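You operate a simulated robot arm through the tools that you are given. There is no shell and no other tool. Be economical: measure what you need, move in short steps, check, and stop when the job is done.

You are at the controls of a simulated two-armed robot. One attempt, no reset.

## Task
Pick up the tube labelled "T4" from the green rack with one hand, pass it to the other hand and put it on the grey mat. Set down upright: tube.

The check looks at the end state, three seconds after you hand in, the way a careful person would. Anything else that was tipped, shoved, dropped, spilled or broken makes it a failure.

## Robot
Two 6-joint arms with two-finger parallel grippers on one trunk, on a base that drives. Base frame: it is fixed to the floor where the robot stands at the start and does not move with it; the origin is under the middle of the robot, x ahead of it, y to its left, z up; the surface under the hand at the start is at about z = 850. Units: mm, degrees, N and s.
The left shoulder is at the start at [-77, 177, 832], the right one opposite. With the tool pointing down near the work surface each hand reaches from about 100 to 720 mm from the robot's upright axis, wherever it stands, measured 20 degrees to its own side. Places, roughly: grey mat [400, -800, 900]. Payload 1.57 kg a hand.
The TCP of each hand is the grasp point between the finger pads, 30 mm short of the fingertips. In the tool frame z runs along the fingers and y along their closing line. Largest opening 80 mm; finger width 17, thickness 12; the body of the gripper, 40 by 82 mm, starts 80 mm behind the TCP.
Orientation is told as [roll, pitch, yaw] about the base's x, y, z axes, in that order, counted from this pose: with the fingers straight down and closing along the base's y, the tool's x points along the base's -x, its y along +y and its z along -z.

## Interface
- The arms move only by the tool play_rows. It takes "left_moves", "right_moves" or both (then of equal length, played together; a hand with none holds still); each is a list of rows, each a list of 7 numbers: the shift along the base's x, y, z in mm, then the turn, a rotation vector about the base's x, y, z in degrees, then the gripper command, from -1 (shut) to 1 (fully open), values between in proportion. In form: [[tx, ty, tz, wx, wy, wz, fingers], ...]. A call has 1 to 10 rows; each row is the pose to reach, as a shift and turn from the pose commanded when the call began. A row lasts 0.2 s, in which the tool goes at most 50 mm and 8.6 degrees; a call with a longer step from one row to the next is refused whole, and so is a gripper value outside its range. Where a pose cannot be reached the arm comes as near as it can. A force on the tool above 40 N (or 10 N above the force at the start of the call, whichever is more), or a blocked arm, ends the call early, and 0.2 s more pass. The fingers move at their own pace (about 72 mm/s each) and stop on an object; they squeeze with about 41 N. The grip force told is the motor's: it shows also when the fingers shut on nothing. Time passes only in rows, and 0.2 s behind the last, so rows that repeat a pose let the fingers close. The reply holds the time, the measured pose of the TCP, the force on the tool along the base axes, the opening and the grip force, in the units named above and with some noise, with the torque about the TCP (base axes, N m) and any sound that the robot's microphone picked up.
- Cameras (640 x 400 px; columns grow to the right, rows downward): "scene" is now at [34.2, -39.4, 1567.3]; the picture's right is [-0.50, -0.87, 0.00], its down [-0.64, 0.37, -0.68] and it looks along [0.58, -0.34, -0.74] (base axes); focal length 285 px, centre (320, 200). "left" rides on the left gripper at [72, 7, -122] in its tool frame; the picture's right is [-0.09, 1.00, 0.00], its down [-0.84, -0.08, -0.54] and it looks along [-0.54, -0.05, 0.84] (tool axes); focal length 238 px, centre (320, 200). "right" rides on the right gripper at [72, -7, -122] in its tool frame; the picture's right is [0.09, 1.00, 0.00], its down [-0.84, 0.08, -0.54] and it looks along [-0.54, 0.05, 0.84] (tool axes); focal length 238 px, centre (320, 200). There is no depth. A picture from a camera that has moved, and an enlarged one, comes with that camera's place and axes in the base frame and with its lens. The place of the scene camera against the robot may be out by one fixed shift of up to 18 mm in any direction.
- capture(camera): a new picture of that camera. No time passes.
- slide_trunk(by): slides the trunk up (or, below 0, down) by that many mm; the arms and the scene camera ride with it, the base frame stays. It gives what a move gives, with no picture.
- roll_base(legs): drives the robot by 1 to 6 legs, each [ahead, left, turn to the left] in mm, mm and degrees, along the robot's own axes; the way and the turn of a leg run together, so that a leg with both is an arc; at most 1500 mm and 180 degrees a leg. The arms and the cameras ride along, it lands a little off, and it stops where it bumps. It gives what a move gives.
- turn_head(pan, tilt): turns the head with the scene camera to pan (to the left, within 143 degrees either way) and tilt (down, from -29 to 69), counted from straight ahead of the robot. It gives what a move gives.
- inspect(camera, box): a new picture of the part [left, top, right, bottom] of that camera's present view, enlarged. No time passes.
- job_done(): hands the job in; it is judged then, once.

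Work in short steps. Places have to be worked out from the pictures, the camera data and where the tool is seen: move nearer, look again, correct. Check each grasp and each placing, and mend what went wrong. You have 120 turns and 108 pictures in all, those below and enlarged ones among them. Open the grippers and draw the arms clear of the work before you hand the job in, unless the task says otherwise; then end with one line.

The tools are called after ">>>" by a JSON object that holds its "fn" and its "kwargs". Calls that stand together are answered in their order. play_rows: Moves the arms, as the interface text tells. Its arguments: {"type":"object","properties":{"left_moves":{"type":"array"},"right_moves":{"type":"array"}},"required":[]} The other tools are called the same way: slide_trunk (by) slides the trunk up or down; roll_base (legs) drives the base; turn_head (pan, tilt) turns the head that bears the scene camera; capture (camera) takes a picture; inspect (camera, box) takes an enlarged picture of a part of a camera's view; job_done () hands the job in.

At the start:

```text
clock: 0.0
left_tool_pos: [457.1, -70.5, 1135.5]
left_tool_rot: [0.0, 0.0, 0.0]
left_contact_force: [0.0, 0.2, 0.3]
left_moment: [-0.01, 0.01, 0.01]
left_gripper_width: 80.3
left_grasp_force: 0.0
right_tool_pos: [366.6, -386.2, 1147.8]
right_tool_rot: [0.0, 0.0, 0.0]
right_contact_force: [1.0, 0.1, 0.6]
right_moment: [-0.01, -0.01, 0.0]
right_gripper_width: 80.2
right_grasp_force: 0.0
trunk travel left (down, up): [-275.0, 53.0]
robot x, y, heading: [2.8, 0.7, -0.1]
head pan, tilt: [-30.0, 47.5]
```

scene: 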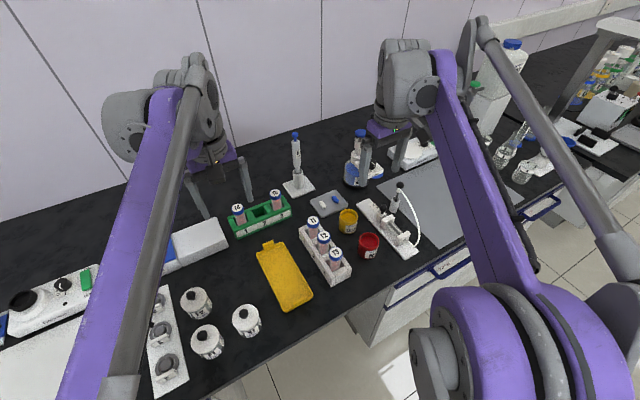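
right: 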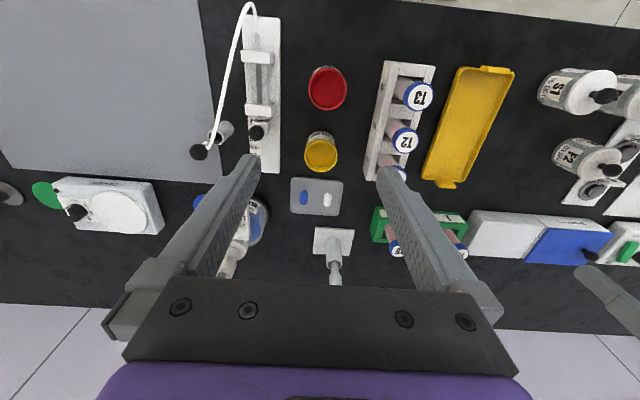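
left: 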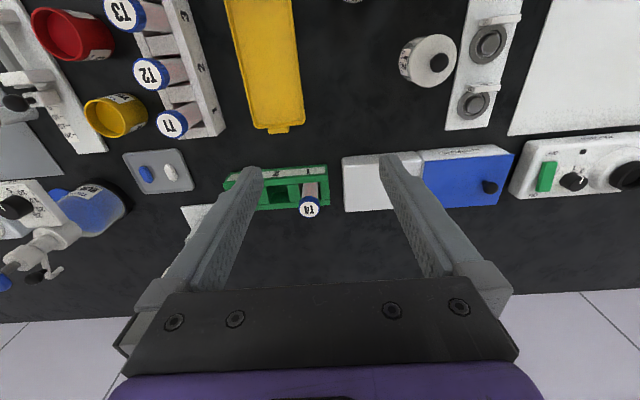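

I'll take enlarged views of the rack to identify T4 and the geometry.

>>> {"fn": "inspect", "kwargs": {"camera": "left", "box": [200, 130, 360, 230]}}

>>> {"fn": "inspect", "kwargs": {"camera": "scene", "box": [190, 150, 350, 250]}}

>>> {"fn": "inspect", "kwargs": {"camera": "scene", "box": [340, 100, 500, 290]}}

```text
4.00 times, centred on (280, 180) of left
camera zoom: at [385.7, -62.6, 1258.5], right [0.09, 1.0, 0.0], down [0.84, -0.08, 0.54], along [0.54, -0.05, -0.84], focal length 953 px, centre (480, 280)
```

zoom: 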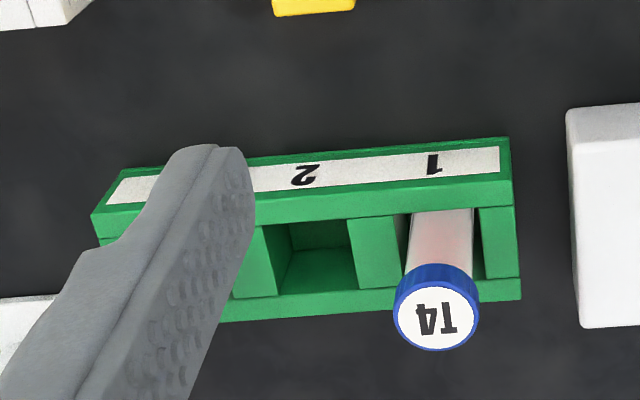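

```text
4.00 times, centred on (270, 200) of scene
camera zoom: at [34.2, -39.4, 1567.3], right [-0.5, -0.87, 0.0], down [-0.64, 0.37, -0.68], along [0.58, -0.34, -0.74], focal length 1139 px, centre (520, 200)
```

zoom: 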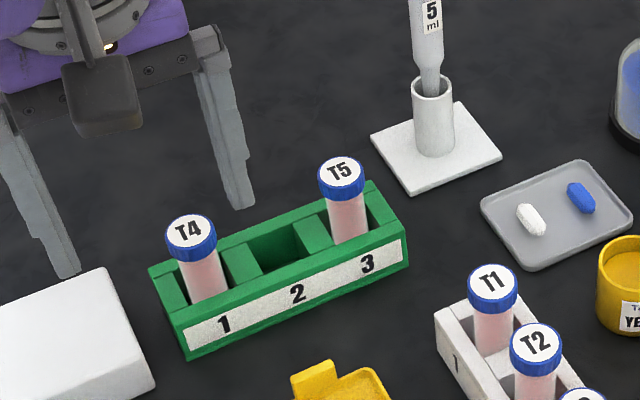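

```text
2.11 times, centred on (420, 195) of scene
camera zoom: at [34.2, -39.4, 1567.3], right [-0.5, -0.87, 0.0], down [-0.64, 0.37, -0.68], along [0.58, -0.34, -0.74], focal length 599 px, centre (110, 210)
```

zoom: 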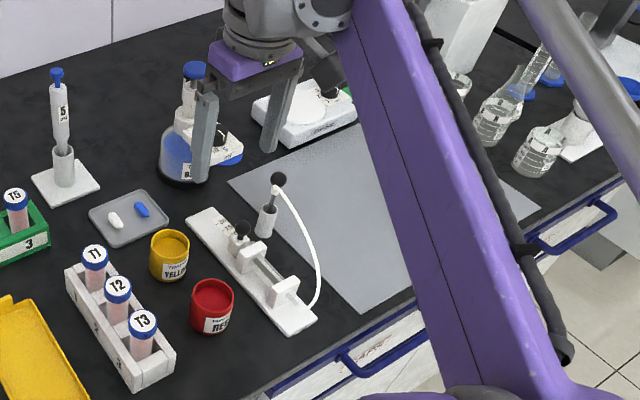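

T4 is the nearer (slot 1) tube, roughly at [566..590, -96]. I'll move the left hand nearer for a second, accurate view.

>>> {"fn": "play_rows", "kwargs": {"left_moves": [[10, 0, -20, 0, 0, 0, 1], [20, 0, -40, 0, 0, 0, 1], [30, -5, -60, 0, 0, 0, 1], [40, -10, -80, 0, 0, 0, 1], [40, -15, -80, 0, 0, 0, 1]]}}

>>> {"fn": "inspect", "kwargs": {"camera": "left", "box": [160, 100, 480, 300]}}

```text
clock: 1.2
left_tool_pos: [496.2, -85.3, 1055.6]
left_tool_rot: [0.0, 0.1, 0.0]
left_contact_force: [-0.6, 0.3, 0.4]
left_moment: [-0.01, 0.0, -0.02]
left_gripper_width: 80.0
left_grasp_force: 0.0
right_tool_pos: [365.9, -387.9, 1149.0]
right_tool_rot: [0.0, 0.1, -0.1]
right_contact_force: [-0.4, 0.1, -0.3]
right_moment: [-0.02, 0.0, 0.0]
right_gripper_width: 80.1
right_grasp_force: 0.0
trunk travel left (down, up): [-275.0, 53.0]
robot x, y, heading: [2.9, -4.1, -0.1]
head pan, tilt: [-30.0, 47.5]
```

```text
2.00 times, centred on (320, 200) of left
camera zoom: at [424.8, -78.0, 1178.4], right [0.09, 1.0, 0.0], down [0.84, -0.08, 0.54], along [0.54, -0.05, -0.84], focal length 477 px, centre (320, 200)
```

zoom: 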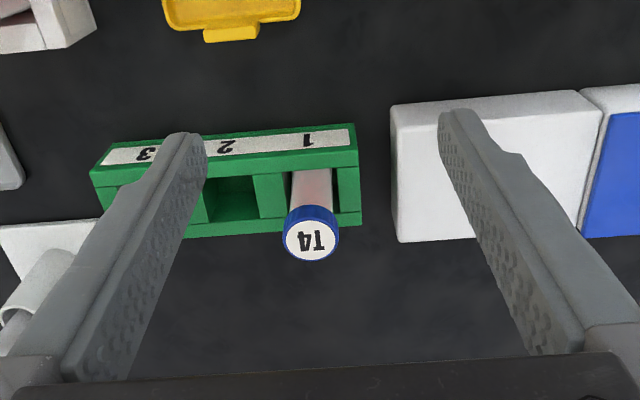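

Cap top is about z 940–990. I go closer, staying short of the tube in x, to sharpen this.

>>> {"fn": "play_rows", "kwargs": {"left_moves": [[5, -2, -20, 0, 0, 0, 1], [10, -4, -40, 0, 0, 0, 1], [10, -6, -50, 0, 0, 0, 1], [10, -8, -50, 0, 0, 0, 1]]}}

>>> {"fn": "capture", "kwargs": {"camera": "left"}}

>>> {"fn": "inspect", "kwargs": {"camera": "scene", "box": [190, 150, 350, 250]}}

```text
clock: 2.2
left_tool_pos: [506.3, -93.5, 1006.0]
left_tool_rot: [-0.1, -0.1, 0.0]
left_contact_force: [0.4, -0.2, -0.2]
left_moment: [0.01, 0.01, 0.02]
left_gripper_width: 79.9
left_grasp_force: 0.1
right_tool_pos: [367.1, -388.3, 1148.4]
right_tool_rot: [0.0, 0.0, 0.0]
right_contact_force: [-0.1, 0.7, 0.1]
right_moment: [0.03, -0.03, 0.01]
right_gripper_width: 79.9
right_grasp_force: 0.1
trunk travel left (down, up): [-275.0, 53.0]
robot x, y, heading: [-2.0, -2.3, 0.2]
head pan, tilt: [-30.0, 47.5]
```

```text
100 pictures are left
camera left: at [435.1, -86.0, 1128.6], right [0.09, 1.0, 0.0], down [0.84, -0.08, 0.54], along [0.54, -0.05, -0.84], focal length 238 px, centre (320, 200)
```

left: 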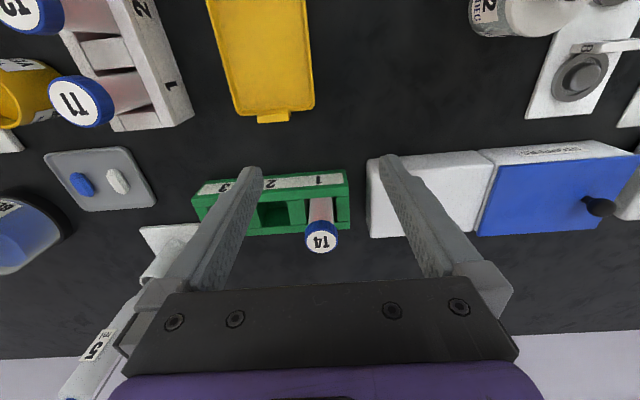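

```text
4.00 times, centred on (270, 200) of scene
camera zoom: at [34.4, -39.5, 1567.3], right [-0.5, -0.87, 0.0], down [-0.64, 0.37, -0.68], along [0.58, -0.34, -0.74], focal length 1139 px, centre (520, 200)
```

zoom: 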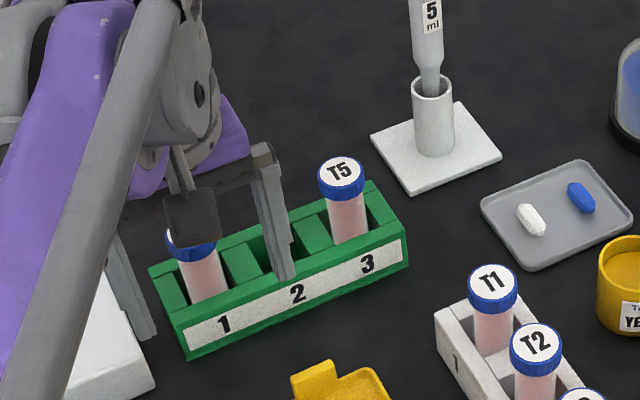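

Estimate now: cap top near [598, -100, 948]. I move closer and look again.

>>> {"fn": "play_rows", "kwargs": {"left_moves": [[20, -3, -15, 0, 0, 0, 0.6], [40, -7, -15, 0, 0, 0, 0.3], [40, -7, -15, 0, 0, 0, 0.3]]}}

>>> {"fn": "inspect", "kwargs": {"camera": "left", "box": [160, 150, 480, 350]}}

>>> {"fn": "inspect", "kwargs": {"camera": "scene", "box": [190, 150, 350, 250]}}

```text
clock: 3.0
left_tool_pos: [545.9, -99.7, 993.2]
left_tool_rot: [0.1, -0.1, 0.0]
left_contact_force: [-0.1, 0.1, 0.0]
left_moment: [-0.04, 0.03, -0.03]
left_gripper_width: 51.9
left_grasp_force: 0.0
right_tool_pos: [367.3, -387.8, 1148.0]
right_tool_rot: [0.0, 0.0, 0.0]
right_contact_force: [0.2, 0.3, -0.2]
right_moment: [-0.03, -0.04, -0.04]
right_gripper_width: 80.0
right_grasp_force: 0.1
trunk travel left (down, up): [-275.0, 53.0]
robot x, y, heading: [-1.2, 0.4, -0.0]
head pan, tilt: [-30.0, 47.5]
```

```text
2.00 times, centred on (320, 250) of left
camera zoom: at [474.6, -92.2, 1115.1], right [0.09, 1.0, 0.0], down [0.84, -0.08, 0.54], along [0.54, -0.05, -0.84], focal length 477 px, centre (320, 100)
```

zoom: 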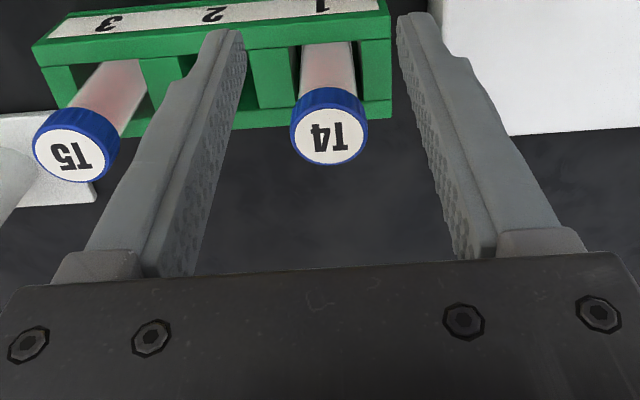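

```text
4.00 times, centred on (270, 200) of scene
camera zoom: at [33.7, -39.3, 1567.3], right [-0.5, -0.87, 0.0], down [-0.64, 0.37, -0.68], along [0.59, -0.34, -0.74], focal length 1139 px, centre (520, 200)
```

zoom: 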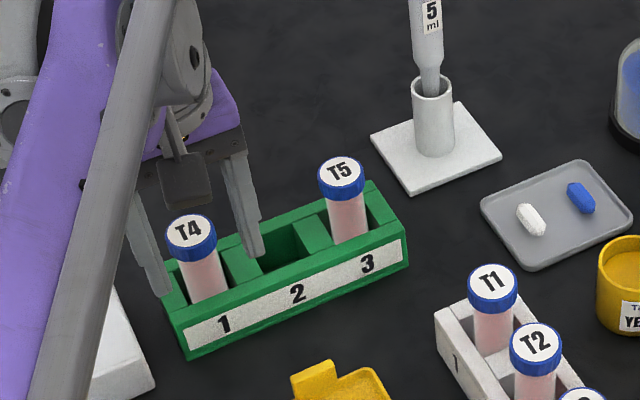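

Triangulation gives the cap top at about [603, -100, 945]. I move above it and check before lowering.

>>> {"fn": "play_rows", "kwargs": {"left_moves": [[10, 0, 5, 0, 0, 0, 0.3], [35, -1, 5, 0, 0, 0, 0.3], [57, -1, 5, 0, 0, 0, 0.3], [57, -1, 5, 0, 0, 0, 0.3]]}}

>>> {"fn": "inspect", "kwargs": {"camera": "left", "box": [160, 150, 480, 350]}}

>>> {"fn": "inspect", "kwargs": {"camera": "scene", "box": [190, 150, 350, 250]}}

>>> {"fn": "capture", "kwargs": {"camera": "right"}}

```text
clock: 4.0
left_tool_pos: [604.2, -100.6, 996.1]
left_tool_rot: [0.0, 0.0, 0.1]
left_contact_force: [-0.8, 0.1, -0.3]
left_moment: [0.0, -0.01, 0.02]
left_gripper_width: 51.9
left_grasp_force: 0.0
right_tool_pos: [366.1, -386.6, 1147.7]
right_tool_rot: [0.0, 0.0, 0.1]
right_contact_force: [-0.1, -0.2, -0.1]
right_moment: [-0.01, 0.0, -0.02]
right_gripper_width: 80.1
right_grasp_force: 0.1
trunk travel left (down, up): [-275.0, 53.0]
robot x, y, heading: [0.5, 2.7, -0.2]
head pan, tilt: [-30.0, 47.5]
```

```text
2.00 times, centred on (320, 250) of left
camera zoom: at [531.8, -93.0, 1118.2], right [0.09, 1.0, 0.0], down [0.84, -0.08, 0.54], along [0.54, -0.05, -0.84], focal length 477 px, centre (320, 100)
```

zoom: 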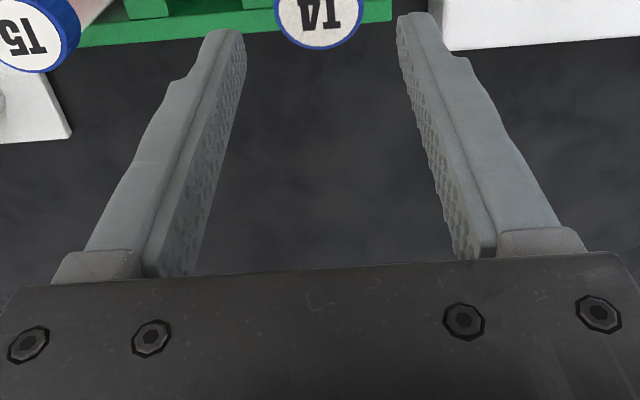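

```text
4.00 times, centred on (270, 200) of scene
camera zoom: at [33.4, -39.2, 1567.3], right [-0.5, -0.87, 0.0], down [-0.64, 0.37, -0.68], along [0.59, -0.34, -0.74], focal length 1139 px, centre (520, 200)
```

zoom: 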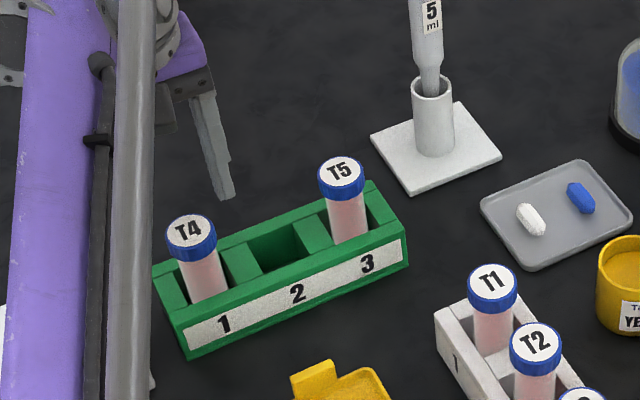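

```text
94 pictures are left
camera right: at [294.9, -394.7, 1271.1], right [-0.09, 1.0, 0.0], down [0.84, 0.08, 0.54], along [0.54, 0.05, -0.84], focal length 238 px, centre (320, 200)
```

right: 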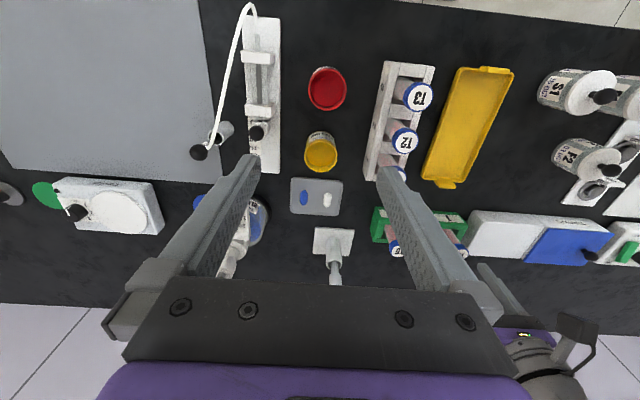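

Wider baseline gives the cap top at [595, -99, 955]. I shift 9 mm back and descend to TCP z≈944.

>>> {"fn": "play_rows", "kwargs": {"left_moves": [[-9, 1.5, 0, 0, 0, 0, 0.3], [-9, 1.5, -15, 0, 0, 0, 0.3], [-9, 1.5, -25, 0, 0, 0, 0.3]]}}

>>> {"fn": "inspect", "kwargs": {"camera": "left", "box": [160, 100, 480, 300]}}

>>> {"fn": "inspect", "kwargs": {"camera": "scene", "box": [190, 150, 350, 250]}}

```text
clock: 4.8
left_tool_pos: [597.1, -99.5, 972.0]
left_tool_rot: [-0.1, -0.1, 0.0]
left_contact_force: [-0.2, 0.0, 0.5]
left_moment: [-0.02, -0.01, -0.03]
left_gripper_width: 51.9
left_grasp_force: 0.0
right_tool_pos: [366.6, -386.2, 1149.2]
right_tool_rot: [0.0, 0.0, -0.1]
right_contact_force: [-0.4, -0.3, 0.0]
right_moment: [0.0, 0.01, -0.02]
right_gripper_width: 80.1
right_grasp_force: 0.0
trunk travel left (down, up): [-275.0, 53.0]
robot x, y, heading: [-2.6, 0.5, -0.1]
head pan, tilt: [-30.0, 47.5]
```

```text
2.00 times, centred on (320, 200) of left
camera zoom: at [525.2, -91.6, 1094.2], right [0.09, 1.0, 0.0], down [0.84, -0.08, 0.54], along [0.54, -0.05, -0.84], focal length 477 px, centre (320, 200)
```

zoom: 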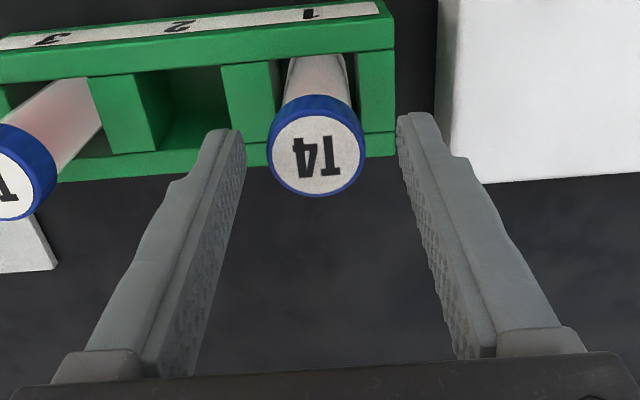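

```text
4.00 times, centred on (270, 200) of scene
camera zoom: at [34.3, -39.3, 1567.3], right [-0.5, -0.87, 0.0], down [-0.64, 0.37, -0.68], along [0.58, -0.34, -0.74], focal length 1139 px, centre (520, 200)
```

zoom: 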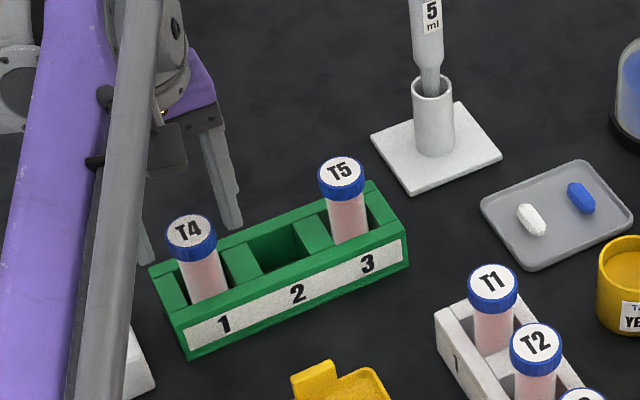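

Cap confirmed at [595, -99, 956]; fingers straddle it. Lower to z≈942 and close.

>>> {"fn": "play_rows", "kwargs": {"left_moves": [[-2, 0.5, -10, 0, 0, 0, 0.3], [-2, 0.5, -20, 0, 0, 0, 0.3], [-2, 0.5, -30, 0, 0, 0, 0.3], [-2, 0.5, -30, 0, 0, 0, 0.3]]}}

>>> {"fn": "inspect", "kwargs": {"camera": "left", "box": [160, 100, 480, 300]}}

```text
clock: 5.8
left_tool_pos: [593.8, -98.4, 943.4]
left_tool_rot: [0.0, 0.1, -0.1]
left_contact_force: [0.3, -0.1, -0.2]
left_moment: [0.0, -0.03, 0.01]
left_gripper_width: 52.0
left_grasp_force: 0.1
right_tool_pos: [366.2, -387.6, 1148.1]
right_tool_rot: [0.0, -0.1, 0.0]
right_contact_force: [0.1, 0.0, 0.1]
right_moment: [-0.01, 0.0, -0.01]
right_gripper_width: 80.3
right_grasp_force: 0.0
trunk travel left (down, up): [-275.0, 53.0]
robot x, y, heading: [1.2, 0.8, -0.2]
head pan, tilt: [-30.0, 47.5]
```

```text
2.00 times, centred on (320, 200) of left
camera zoom: at [521.5, -90.9, 1065.7], right [0.09, 1.0, 0.0], down [0.84, -0.08, 0.54], along [0.54, -0.05, -0.84], focal length 477 px, centre (320, 200)
```

zoom: 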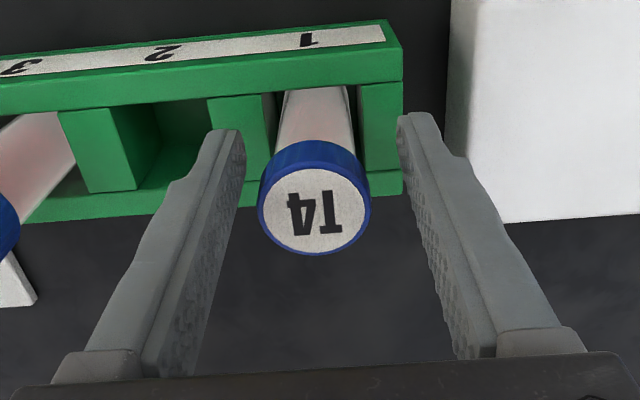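

Aligned within a millimetre or two. Closing.

>>> {"fn": "play_rows", "kwargs": {"left_moves": [[0, 0, -3, 0, 0, 0, 0.1], [0, 0, -3, 0, 0, 0, -0.3], [0, 0, -3, 0, 0, 0, -1], [0, 0, -3, 0, 0, 0, -1], [0, 0, -3, 0, 0, 0, -1]]}}

```text
clock: 7.0
left_tool_pos: [592.4, -99.3, 940.0]
left_tool_rot: [0.0, 0.0, 0.0]
left_contact_force: [-0.2, -0.7, 0.1]
left_moment: [0.01, 0.01, 0.02]
left_gripper_width: 32.9
left_grasp_force: 41.1
right_tool_pos: [365.4, -387.5, 1149.5]
right_tool_rot: [-0.1, 0.0, 0.0]
right_contact_force: [-1.2, -0.6, 0.6]
right_moment: [0.01, -0.01, -0.01]
right_gripper_width: 79.9
right_grasp_force: 0.1
trunk travel left (down, up): [-275.0, 53.0]
robot x, y, heading: [0.1, 1.7, 0.2]
head pan, tilt: [-30.0, 47.5]
```

Gripped at 33 mm with 41 N. I lift straight up.

>>> {"fn": "play_rows", "kwargs": {"left_moves": [[0, 0, 10, 0, 0, 0, -1], [0, 0, 30, 0, 0, 0, -1], [0, 0, 60, 0, 0, 0, -1], [0, 0, 95, 0, 0, 0, -1], [0, 0, 130, 0, 0, 0, -1], [0, 0, 160, 0, 0, 0, -1], [0, 0, 160, 0, 0, 0, -1]]}}

>>> {"fn": "capture", "kwargs": {"camera": "scene"}}

>>> {"fn": "capture", "kwargs": {"camera": "left"}}

```text
clock: 8.6
left_tool_pos: [568.9, -89.0, 1078.3]
left_tool_rot: [0.0, 0.0, 0.0]
left_contact_force: [-0.5, -0.5, -0.6]
left_moment: [-0.04, 0.0, 0.02]
left_gripper_width: 32.8
left_grasp_force: 40.9
left hand out of reach, approached as far as the arm can: row 4, 5, 6, 7
right_tool_pos: [366.3, -387.5, 1148.4]
right_tool_rot: [0.1, 0.0, 0.0]
right_contact_force: [-0.8, -0.3, 0.3]
right_moment: [0.01, -0.01, 0.01]
right_gripper_width: 80.2
right_grasp_force: 0.0
trunk travel left (down, up): [-275.0, 53.0]
robot x, y, heading: [1.1, 2.0, -0.1]
head pan, tilt: [-30.0, 47.5]
```

```text
90 pictures are left
camera scene: at [34.5, -39.4, 1567.2], right [-0.5, -0.87, 0.0], down [-0.64, 0.37, -0.68], along [0.58, -0.34, -0.74], focal length 285 px, centre (320, 200)
```

scene: 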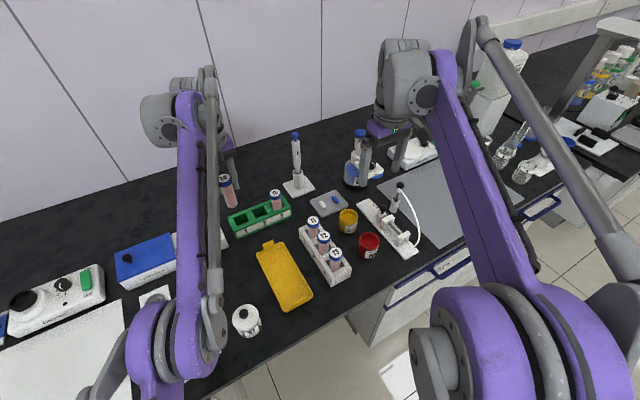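

```text
89 pictures are left
camera left: at [497.4, -81.8, 1200.5], right [0.09, 1.0, 0.0], down [0.84, -0.08, 0.54], along [0.54, -0.05, -0.84], focal length 238 px, centre (320, 200)
```

left: 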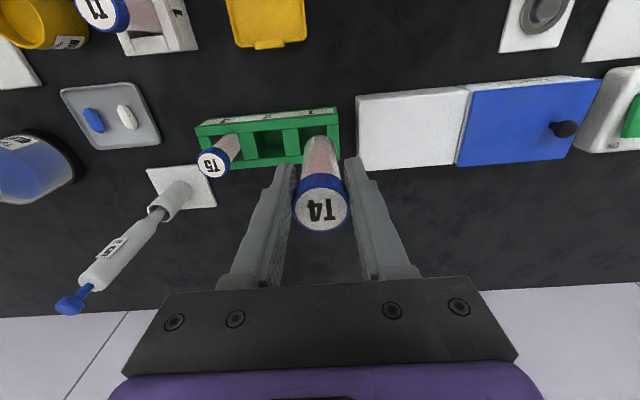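

T4 is clear of the rack and hangs straight; rack and T5 undisturbed. I draw the left hand back to the handover place while the right hand begins yawing by 90°.

>>> {"fn": "play_rows", "kwargs": {"left_moves": [[-20, 4, 0, 0, 0, 0, -1], [-40, 8, 0, 0, 0, 0, -1], [-60, 12, 0, 0, 0, 0, -1], [-80, 16, 0, 0, 0, 0, -1], [-100, 20, 0, 0, 0, 0, -1], [-120, 24, 0, 0, 0, 0, -1], [-140, 28, 0, 0, 0, 0, -1], [-150, 30, 0, 0, 0, 0, -1], [-160, 30, 0, 0, 0, 0, -1], [-160, 30, 0, 0, 0, 0, -1]], "right_moves": [[0, 0, 0, 0, 0, 8.5, 1], [0, 0, 0, 0, 0, 17, 1], [0, 0, 0, 0, 0, 25.5, 1], [0, 0, 0, 0, 0, 34, 1], [0, 0, 0, 0, 0, 42.5, 1], [0, 0, 0, 0, 0, 51, 1], [0, 0, 0, 0, 0, 59.5, 1], [0, 0, 0, 0, 0, 68, 1], [0, 0, 0, 0, 0, 76.5, 1], [0, 0, 0, 0, 0, 85, 1]]}}

>>> {"fn": "capture", "kwargs": {"camera": "scene"}}

```text
clock: 10.8
left_tool_pos: [408.5, -59.1, 1077.1]
left_tool_rot: [0.0, 0.0, 0.0]
left_contact_force: [-0.3, -0.1, -1.1]
left_moment: [0.0, 0.0, -0.02]
left_gripper_width: 33.0
left_grasp_force: 41.5
right_tool_pos: [366.3, -387.4, 1147.7]
right_tool_rot: [0.0, 0.1, 85.1]
right_contact_force: [0.1, 0.5, 0.7]
right_moment: [0.04, -0.01, 0.01]
right_gripper_width: 80.0
right_grasp_force: 0.0
trunk travel left (down, up): [-275.0, 53.0]
robot x, y, heading: [-2.7, -0.3, 0.2]
head pan, tilt: [-30.0, 47.5]
```

```text
88 pictures are left
camera scene: at [34.5, -39.4, 1567.2], right [-0.5, -0.87, 0.0], down [-0.64, 0.37, -0.68], along [0.58, -0.34, -0.74], focal length 285 px, centre (320, 200)
```

scene: 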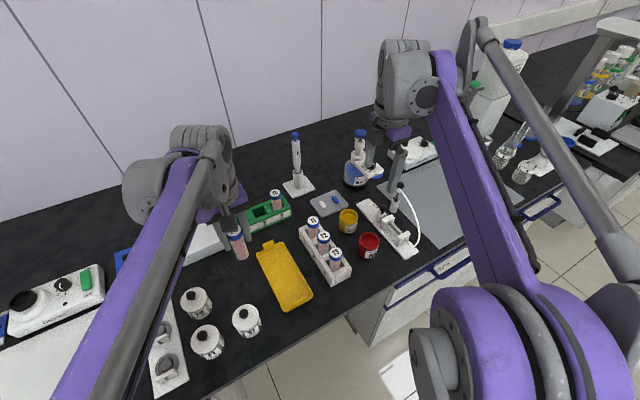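

Right yaw is 85°. I finish the yaw, then tilt the right hand 45° so its fingers point down-left toward the tube.

>>> {"fn": "play_rows", "kwargs": {"right_moves": [[0, 0, 0, 0, 0, 5, 1]]}}

>>> {"fn": "play_rows", "kwargs": {"right_moves": [[0, 0, 0, 7.5, 0, 0, 1], [0, 0, 0, 15, 0, 0, 1], [0, 0, 5, 22.5, 0, 0, 1], [0, 0, 10, 30, 0, 0, 1], [10, 0, 15, 37.5, 0, 0, 1], [20, 0, 20, 45, 0, 0, 1], [30, 30, 20, 45, 0, 0, 1], [42, 65, 20, 45, 0, 0, 1], [42, 100, 20, 45, 0, 0, 1], [42, 100, 20, 45, 0, 0, 1]]}}

>>> {"fn": "capture", "kwargs": {"camera": "scene"}}

>>> {"fn": "capture", "kwargs": {"camera": "right"}}

```text
clock: 11.2
left_tool_pos: [408.3, -59.7, 1076.9]
left_tool_rot: [-0.1, 0.0, -0.1]
left_contact_force: [-0.2, -0.3, -0.2]
left_moment: [-0.02, 0.01, -0.02]
left_gripper_width: 32.7
left_grasp_force: 41.0
right_tool_pos: [366.2, -387.8, 1148.8]
right_tool_rot: [0.0, 0.0, 90.1]
right_contact_force: [0.3, 0.4, 0.4]
right_moment: [-0.03, 0.03, 0.0]
right_gripper_width: 79.9
right_grasp_force: 0.0
trunk travel left (down, up): [-275.0, 53.0]
robot x, y, heading: [0.5, 0.4, -0.1]
head pan, tilt: [-30.0, 47.5]
```

```text
clock: 13.4
left_tool_pos: [407.3, -60.5, 1077.1]
left_tool_rot: [0.0, -0.1, 0.0]
left_contact_force: [-0.1, -0.6, -0.5]
left_moment: [0.02, 0.02, 0.01]
left_gripper_width: 32.6
left_grasp_force: 40.7
right_tool_pos: [407.1, -285.4, 1166.0]
right_tool_rot: [0.0, -45.0, 90.0]
right_contact_force: [0.1, 0.0, -0.3]
right_moment: [0.01, 0.0, 0.0]
right_gripper_width: 80.1
right_grasp_force: 0.0
trunk travel left (down, up): [-275.0, 53.0]
robot x, y, heading: [-0.6, -2.2, -0.1]
head pan, tilt: [-30.0, 47.5]
```

```text
87 pictures are left
camera scene: at [34.6, -40.1, 1567.2], right [-0.5, -0.87, 0.0], down [-0.64, 0.37, -0.67], along [0.58, -0.34, -0.74], focal length 285 px, centre (320, 200)
```

scene: 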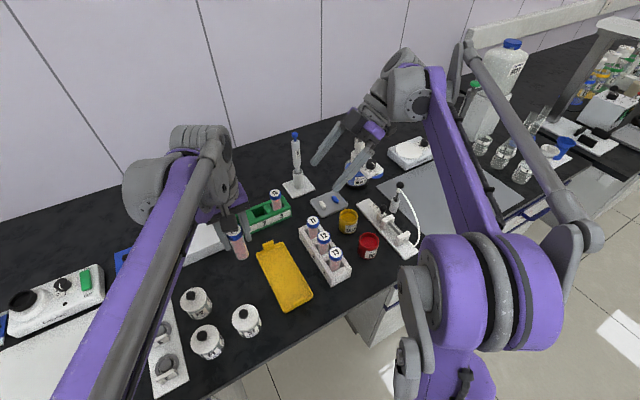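

```text
86 pictures are left
camera right: at [414.1, -423.9, 1203.2], right [-1.0, -0.06, -0.07], down [-0.08, 0.21, 0.98], along [-0.05, 0.98, -0.21], focal length 238 px, centre (320, 200)
```

right: 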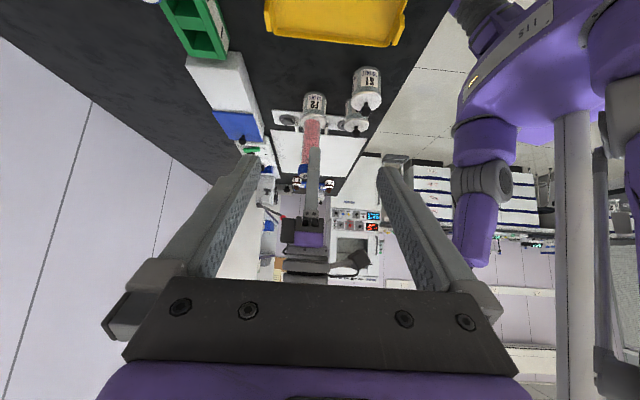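

The right hand is at the planned tilt and sees the tube straight ahead (bottom ≈ z 988). I approach to ~120 mm along its axis.

>>> {"fn": "play_rows", "kwargs": {"right_moves": [[0, 35, 0, 0, 0, 0, 1], [1, 70, -10, 0, 0, 0, 1], [1, 100, -15, 0, 0, 0, 1], [1, 120, -28, 0, 0, 0, 1], [1, 140, -41, 0, 0, 0, 1], [1, 140, -41, 0, 0, 0, 1]]}}

>>> {"fn": "capture", "kwargs": {"camera": "right"}}

>>> {"fn": "inspect", "kwargs": {"camera": "scene", "box": [160, 90, 400, 270]}}

```text
clock: 14.8
left_tool_pos: [406.6, -59.9, 1077.6]
left_tool_rot: [0.0, 0.0, 0.0]
left_contact_force: [-0.4, 0.3, -0.5]
left_moment: [0.02, -0.02, -0.01]
left_gripper_width: 32.9
left_grasp_force: 40.7
right_tool_pos: [408.3, -147.5, 1127.6]
right_tool_rot: [-0.1, -45.0, 90.0]
right_contact_force: [0.1, 0.7, -0.7]
right_moment: [0.0, -0.02, -0.02]
right_gripper_width: 79.8
right_grasp_force: 0.0
trunk travel left (down, up): [-275.0, 53.0]
robot x, y, heading: [1.1, -1.4, -0.2]
head pan, tilt: [-30.0, 47.5]
```

```text
85 pictures are left
camera right: at [416.1, -285.5, 1163.8], right [-1.0, -0.06, -0.06], down [-0.08, 0.21, 0.98], along [-0.05, 0.98, -0.21], focal length 238 px, centre (320, 200)
```

right: 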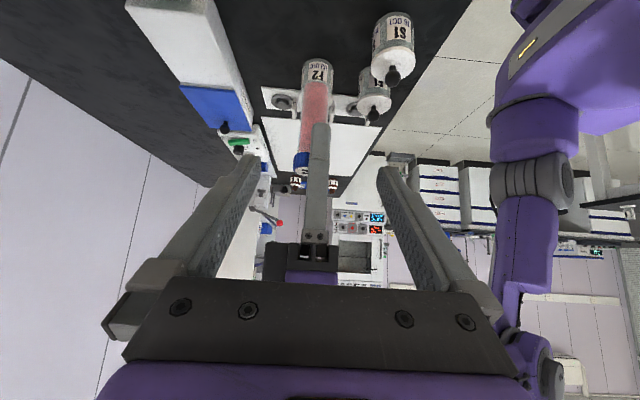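

```text
2.22 times, centred on (280, 180) of scene
camera zoom: at [34.3, -39.7, 1567.2], right [-0.5, -0.87, 0.0], down [-0.64, 0.37, -0.68], along [0.58, -0.34, -0.74], focal length 633 px, centre (409, 244)
```

zoom: 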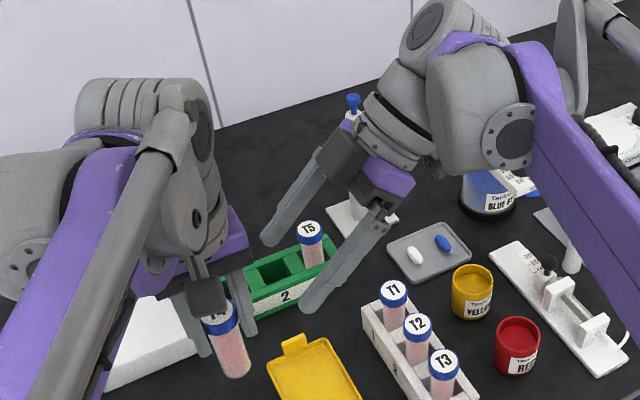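

Approach is good. I zoom to see the tube's sideways offset relative to the right hand's centre.

>>> {"fn": "inspect", "kwargs": {"camera": "right", "box": [240, 60, 400, 180]}}

>>> {"fn": "inspect", "kwargs": {"camera": "left", "box": [240, 120, 400, 240]}}

```text
3.33 times, centred on (320, 120) of right
camera zoom: at [416.1, -285.5, 1163.8], right [-1.0, -0.06, -0.06], down [-0.08, 0.21, 0.98], along [-0.05, 0.98, -0.21], focal length 794 px, centre (320, 467)
```

zoom: 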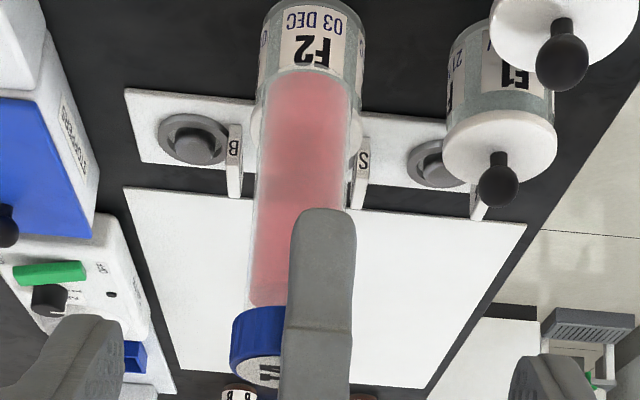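

```text
3.33 times, centred on (320, 180) of left
camera zoom: at [336.3, -52.9, 1199.8], right [0.09, 1.0, 0.0], down [0.84, -0.08, 0.54], along [0.54, -0.05, -0.84], focal length 794 px, centre (320, 267)
```

zoom: 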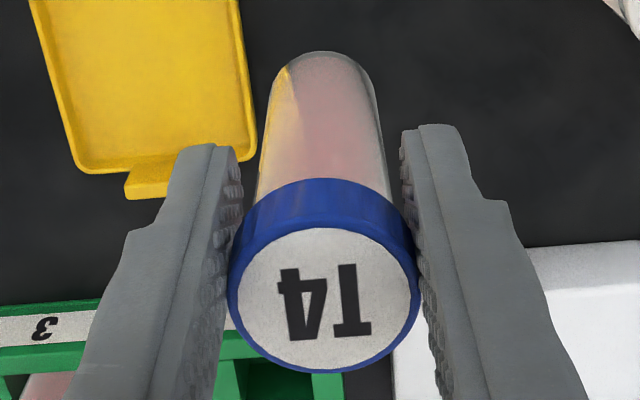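

The tube sits ~4–6 mm to +x of the left fingers' centre, so I'll tilt the right hand to 55° and grip low (z≈1022), below the left fingertips. First a closer stand-off.

>>> {"fn": "play_rows", "kwargs": {"right_moves": [[4, 0, -20, 5, 0, 0, 1], [4, 0, -45, 10, 0, 0, 1], [4, 0, -71, 10, 0, 0, 1], [4, 20, -71, 10, 0, 0, 1], [4, 38, -71, 10, 0, 0, 1], [4, 38, -71, 10, 0, 0, 1]]}}

>>> {"fn": "capture", "kwargs": {"camera": "right"}}

>>> {"fn": "inspect", "kwargs": {"camera": "scene", "box": [160, 150, 320, 270]}}

```text
clock: 16.2
left_tool_pos: [408.1, -60.6, 1077.6]
left_tool_rot: [0.0, 0.0, 0.0]
left_contact_force: [0.0, 0.8, -1.5]
left_moment: [0.02, 0.02, 0.02]
left_gripper_width: 32.9
left_grasp_force: 40.8
right_tool_pos: [414.9, -110.7, 1056.9]
right_tool_rot: [0.0, -54.9, 90.0]
right_contact_force: [-0.4, 0.1, -0.1]
right_moment: [0.03, 0.0, 0.03]
right_gripper_width: 79.9
right_grasp_force: 0.0
trunk travel left (down, up): [-275.0, 53.0]
robot x, y, heading: [-0.8, -1.3, 0.2]
head pan, tilt: [-30.0, 47.5]
```

```text
81 pictures are left
camera right: at [421.8, -251.8, 1068.1], right [-1.0, -0.05, -0.08], down [-0.08, 0.04, 1.0], along [-0.05, 1.0, -0.04], focal length 238 px, centre (320, 200)
```

right: 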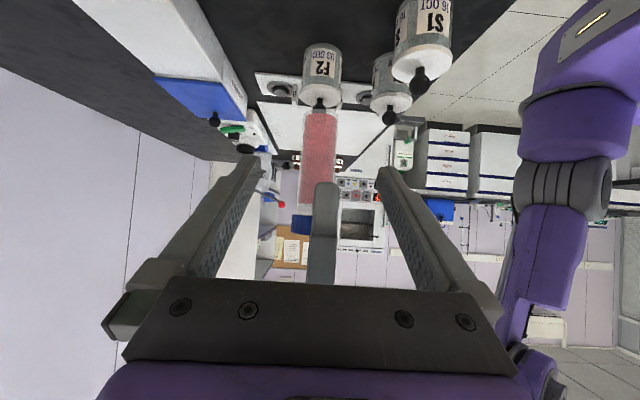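

```text
3.33 times, centred on (240, 210) of scene
camera zoom: at [34.3, -39.7, 1567.2], right [-0.5, -0.87, 0.0], down [-0.64, 0.37, -0.68], along [0.58, -0.34, -0.74], focal length 949 px, centre (587, 167)
```

zoom: 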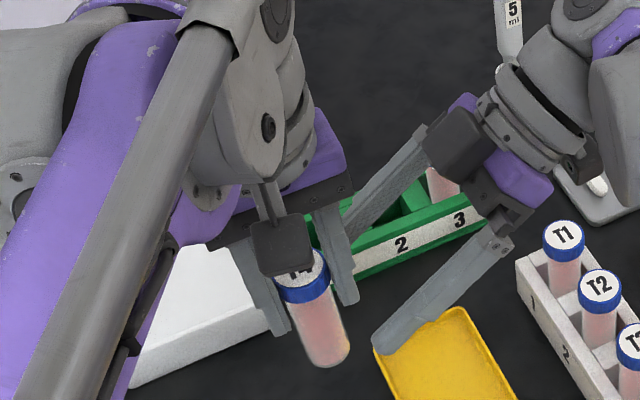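

The tube is within ~1 mm of the right hand's centre line and the left fingertips are ~20 mm above the grip line. Advance onto it.

>>> {"fn": "play_rows", "kwargs": {"right_moves": [[1, 12, -7, 0, 0, 0, 1], [1, 25, -15, 0, 0, 0, 1], [1, 37, -22, 0, 0, 0, 1], [1, 49, -30, 0, 0, 0, 1], [1, 49, -30, 0, 0, 0, 1]]}}

>>> {"fn": "capture", "kwargs": {"camera": "right"}}

>>> {"fn": "inspect", "kwargs": {"camera": "scene", "box": [160, 150, 320, 270]}}

>>> {"fn": "capture", "kwargs": {"camera": "left"}}

```text
clock: 17.4
left_tool_pos: [408.2, -60.8, 1077.6]
left_tool_rot: [0.0, 0.0, 0.2]
left_contact_force: [0.2, 0.0, -0.5]
left_moment: [-0.02, -0.01, -0.02]
left_gripper_width: 32.6
left_grasp_force: 40.9
right_tool_pos: [414.0, -60.1, 1026.5]
right_tool_rot: [0.0, -54.9, 90.1]
right_contact_force: [0.8, -0.1, 0.2]
right_moment: [-0.03, 0.03, 0.02]
right_gripper_width: 80.1
right_grasp_force: 0.0
trunk travel left (down, up): [-275.0, 53.0]
robot x, y, heading: [-2.6, -3.3, 0.2]
head pan, tilt: [-30.0, 47.5]
```

```text
79 pictures are left
camera right: at [421.7, -203.1, 1037.9], right [-1.0, -0.05, -0.08], down [-0.08, 0.04, 1.0], along [-0.05, 1.0, -0.04], focal length 238 px, centre (320, 200)
```

right: 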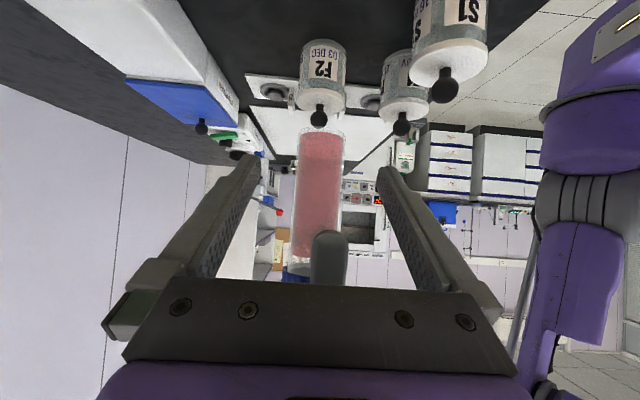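

```text
3.33 times, centred on (240, 210) of scene
camera zoom: at [34.2, -39.5, 1567.2], right [-0.5, -0.87, 0.0], down [-0.64, 0.37, -0.68], along [0.58, -0.34, -0.74], focal length 949 px, centre (587, 167)
```

zoom: 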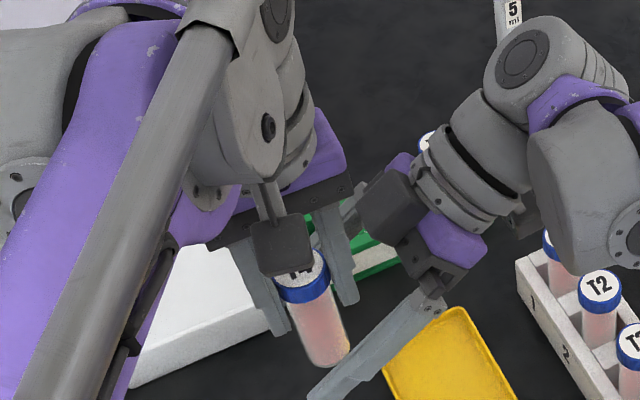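

```text
77 pictures are left
camera left: at [336.2, -52.8, 1199.8], right [0.09, 1.0, 0.0], down [0.84, -0.08, 0.54], along [0.54, -0.05, -0.84], focal length 238 px, centre (320, 200)
```

left: 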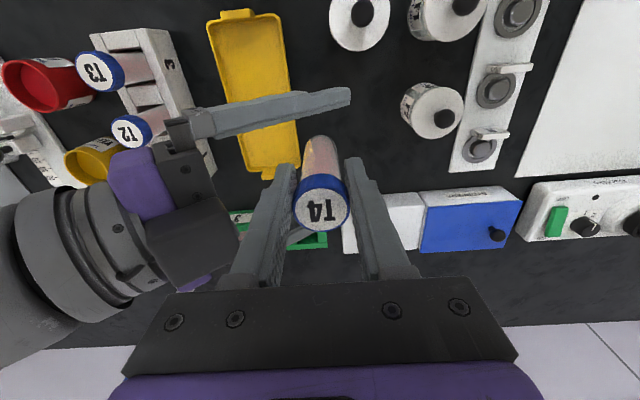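

Tube is centred between the right fingers, gripping ~38 mm above its bottom. Closing the right hand.

>>> {"fn": "play_rows", "kwargs": {"right_moves": [[0, 0, 0, 0, 0, 0, 0.4], [0, 0, 0, 0, 0, 0, 0], [0, 0, 0, 0, 0, 0, -0.3], [0, 0, 0, 0, 0, 0, -0.6], [0, 0, 0, 0, 0, 0, -1], [0, 0, 0, 0, 0, 0, -1]]}}

>>> {"fn": "capture", "kwargs": {"camera": "right"}}

>>> {"fn": "inspect", "kwargs": {"camera": "scene", "box": [160, 150, 320, 270]}}

```text
clock: 18.8
left_tool_pos: [408.0, -60.2, 1077.5]
left_tool_rot: [-0.1, -0.1, 0.1]
left_contact_force: [1.4, -1.2, 1.4]
left_moment: [-0.03, -0.16, 0.72]
left_gripper_width: 32.8
left_grasp_force: 40.6
right_tool_pos: [414.5, -61.4, 1026.5]
right_tool_rot: [0.1, -55.0, 89.9]
right_contact_force: [-1.3, 1.2, -1.5]
right_moment: [0.01, 0.08, -0.72]
right_gripper_width: 28.1
right_grasp_force: 38.5
trunk travel left (down, up): [-275.0, 53.0]
robot x, y, heading: [-1.5, 0.2, 0.2]
head pan, tilt: [-30.0, 47.5]
```

```text
76 pictures are left
camera right: at [421.6, -203.3, 1038.0], right [-1.0, -0.05, -0.07], down [-0.08, 0.04, 1.0], along [-0.05, 1.0, -0.04], focal length 238 px, centre (320, 200)
```

right: 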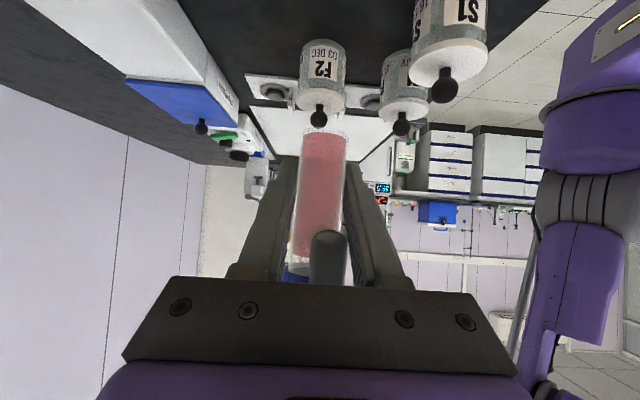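

```text
3.33 times, centred on (240, 210) of scene
camera zoom: at [34.3, -39.4, 1567.3], right [-0.5, -0.87, 0.0], down [-0.64, 0.37, -0.68], along [0.58, -0.34, -0.74], focal length 949 px, centre (587, 167)
```

zoom: 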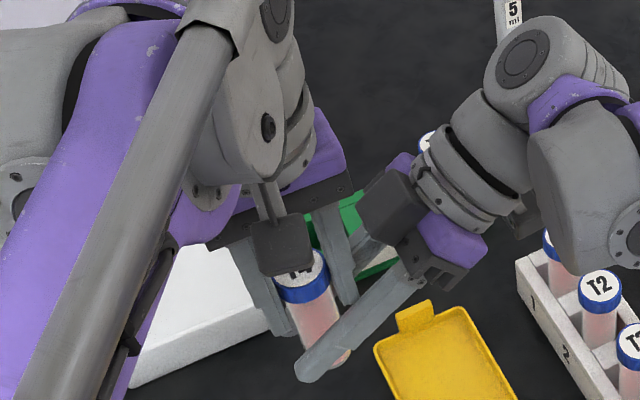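

Right hand holds the body (28 mm, ~39 N) with negligible side force. Left opens just a little, to 38 mm, and rises straight off the cap.

>>> {"fn": "play_rows", "kwargs": {"left_moves": [[0, 0, 0, 0, 0, 0, -0.05], [0, 0, 0, 0, 0, 0, -0.05], [0, 0, 0, 0, 0, 0, -0.05]]}}

>>> {"fn": "inspect", "kwargs": {"camera": "left", "box": [240, 120, 400, 240]}}

```text
clock: 19.6
left_tool_pos: [407.9, -60.2, 1076.8]
left_tool_rot: [0.1, 0.0, 0.0]
left_contact_force: [8.7, 2.5, 0.1]
left_moment: [0.11, -0.21, 0.15]
left_gripper_width: 35.4
left_grasp_force: 0.0
right_tool_pos: [413.6, -62.1, 1025.7]
right_tool_rot: [0.0, -55.0, 90.0]
right_contact_force: [-8.4, -3.0, -1.0]
right_moment: [0.09, -0.24, -0.14]
right_gripper_width: 28.0
right_grasp_force: 37.8
trunk travel left (down, up): [-275.0, 53.0]
robot x, y, heading: [1.1, -0.7, -0.1]
head pan, tilt: [-30.0, 47.5]
```

```text
3.33 times, centred on (320, 180) of left
camera zoom: at [336.5, -52.5, 1199.7], right [0.09, 1.0, 0.0], down [0.84, -0.08, 0.54], along [0.54, -0.05, -0.84], focal length 794 px, centre (320, 267)
```

zoom: 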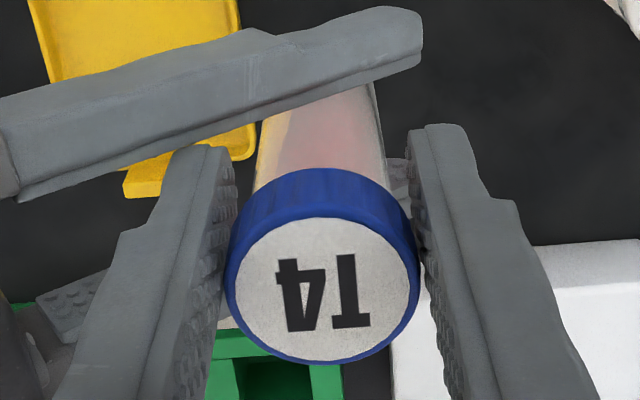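

The cap is free, but a left fingertip rubs a right finger (8.7 N in x). I shift left +3 mm in x to relieve it, then lift gently.

>>> {"fn": "play_rows", "kwargs": {"left_moves": [[3, 0, 0, 0, 0, 0, -0.05], [3, 0, 5, 0, 0, 0, -0.05], [3, 0, 12, 0, 0, 0, -0.05]]}}

>>> {"fn": "inspect", "kwargs": {"camera": "left", "box": [240, 120, 400, 240]}}

```text
clock: 20.4
left_tool_pos: [411.6, -59.3, 1089.0]
left_tool_rot: [0.1, 0.0, 0.0]
left_contact_force: [-0.2, -0.6, -0.2]
left_moment: [-0.02, -0.02, 0.0]
left_gripper_width: 38.1
left_grasp_force: 0.1
right_tool_pos: [414.2, -61.1, 1026.2]
right_tool_rot: [-0.1, -54.9, 90.0]
right_contact_force: [-0.8, -0.5, -0.3]
right_moment: [-0.03, -0.01, 0.02]
right_gripper_width: 27.8
right_grasp_force: 38.0
trunk travel left (down, up): [-275.0, 53.0]
robot x, y, heading: [0.2, 2.4, -0.1]
head pan, tilt: [-30.0, 47.5]
```

```text
3.33 times, centred on (320, 180) of left
camera zoom: at [339.9, -51.6, 1210.6], right [0.09, 1.0, 0.0], down [0.84, -0.08, 0.54], along [0.54, -0.05, -0.84], focal length 794 px, centre (320, 267)
```

zoom: 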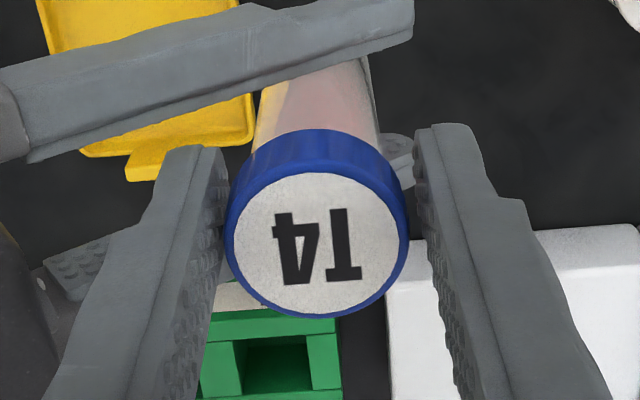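

Contact gone and the cap is between open pads. Lift the left hand up and away, and nudge -1.5 mm in y.

>>> {"fn": "play_rows", "kwargs": {"left_moves": [[0, -1.5, 5, 0, 0, 0, -0.05], [0, -1.5, 20, 0, 0, 0, 0], [0, -1.5, 40, 0, 0, 0, 0], [0, -1.5, 60, 0, 0, 0, 0], [0, 10, 75, 0, 0, 0, 0], [0, 40, 80, 0, 0, 0, 0], [0, 75, 80, 0, 0, 0, 0], [0, 110, 80, 0, 0, 0, 0], [0, 140, 80, 0, 0, 0, 0]]}}

>>> {"fn": "capture", "kwargs": {"camera": "scene"}}

>>> {"fn": "capture", "kwargs": {"camera": "right"}}

```text
clock: 22.4
left_tool_pos: [412.5, 80.9, 1168.0]
left_tool_rot: [0.0, 0.0, 0.0]
left_contact_force: [0.6, -0.4, -0.6]
left_moment: [0.04, 0.0, -0.02]
left_gripper_width: 40.0
left_grasp_force: 0.0
right_tool_pos: [413.3, -60.5, 1027.6]
right_tool_rot: [0.0, -55.0, 90.0]
right_contact_force: [-0.6, 1.2, -0.6]
right_moment: [-0.02, 0.0, 0.02]
right_gripper_width: 27.3
right_grasp_force: 37.9
trunk travel left (down, up): [-275.0, 53.0]
robot x, y, heading: [-3.5, -0.7, 0.1]
head pan, tilt: [-30.0, 47.5]
```

```text
72 pictures are left
camera scene: at [34.3, -38.8, 1567.3], right [-0.5, -0.87, 0.0], down [-0.64, 0.37, -0.68], along [0.58, -0.34, -0.74], focal length 285 px, centre (320, 200)
```

scene: 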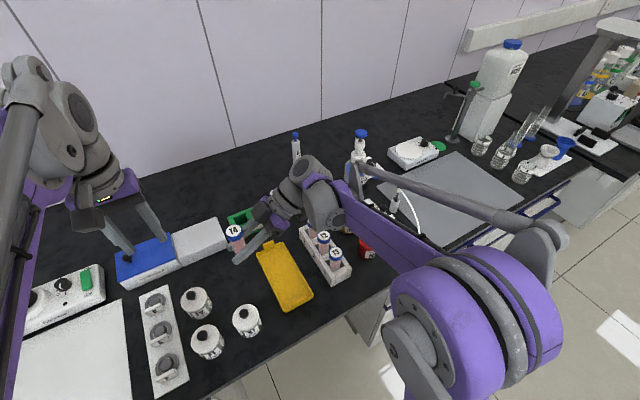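

```text
71 pictures are left
camera right: at [421.7, -202.9, 1038.1], right [-1.0, -0.05, -0.08], down [-0.08, 0.04, 1.0], along [-0.05, 1.0, -0.04], focal length 238 px, centre (320, 200)
```

right: 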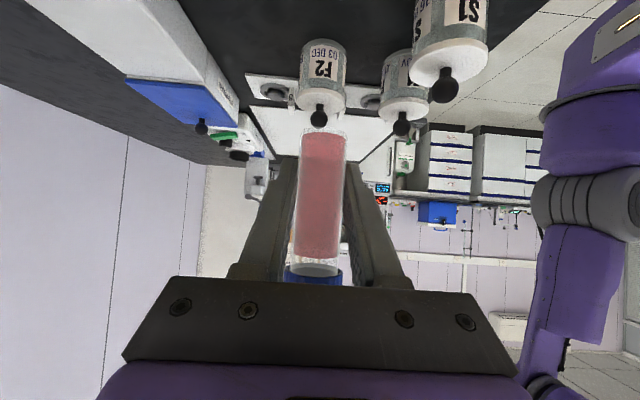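

Handover complete: the right hand alone holds T4 upright. I raise the right hand for transit.

>>> {"fn": "play_rows", "kwargs": {"right_moves": [[0, 0, 15, 0, 0, 0, -1], [0, 0, 35, 0, 0, 0, -1], [0, 0, 60, 0, 0, 0, -1], [0, -15, 85, 0, 0, 0, -1], [0, -35, 110, 0, 0, 0, -1], [0, -60, 125, 0, 0, 0, -1], [0, -90, 130, 0, 0, 0, -1], [0, -90, 130, 0, 0, 0, -1]]}}

>>> {"fn": "turn_head", "kwargs": {"pan": -55, "tilt": 40}}

>>> {"fn": "capture", "kwargs": {"camera": "scene"}}

```text
clock: 24.2
left_tool_pos: [414.3, 81.6, 1168.9]
left_tool_rot: [0.0, 0.0, 0.0]
left_contact_force: [0.8, 0.0, -0.3]
left_moment: [0.01, -0.01, -0.01]
left_gripper_width: 39.9
left_grasp_force: 0.0
right_tool_pos: [415.8, -152.0, 1154.8]
right_tool_rot: [0.0, -55.0, 90.0]
right_contact_force: [0.6, 1.0, -0.9]
right_moment: [-0.05, 0.01, -0.01]
right_gripper_width: 27.7
right_grasp_force: 37.6
trunk travel left (down, up): [-275.0, 53.0]
robot x, y, heading: [-1.7, -0.7, 0.2]
head pan, tilt: [-30.0, 47.5]
```

```text
clock: 25.1
left_tool_pos: [413.3, 80.3, 1168.4]
left_tool_rot: [0.1, 0.0, -0.1]
left_contact_force: [-0.6, -0.4, 0.3]
left_moment: [0.0, 0.0, 0.0]
left_gripper_width: 39.8
left_grasp_force: 0.2
right_tool_pos: [415.2, -152.5, 1152.8]
right_tool_rot: [0.0, -55.0, 90.1]
right_contact_force: [-0.4, 0.3, -0.2]
right_moment: [0.02, -0.06, -0.02]
right_gripper_width: 27.4
right_grasp_force: 37.8
trunk travel left (down, up): [-275.0, 53.0]
robot x, y, heading: [1.1, 6.1, 0.3]
head pan, tilt: [-55.0, 40.0]
```

```text
70 pictures are left
camera scene: at [14.5, -69.4, 1578.0], right [-0.82, -0.57, 0.0], down [-0.37, 0.53, -0.77], along [0.44, -0.63, -0.64], focal length 285 px, centre (320, 200)
```

scene: 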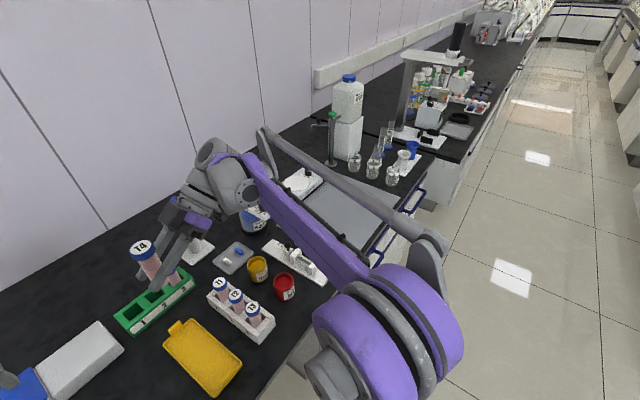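

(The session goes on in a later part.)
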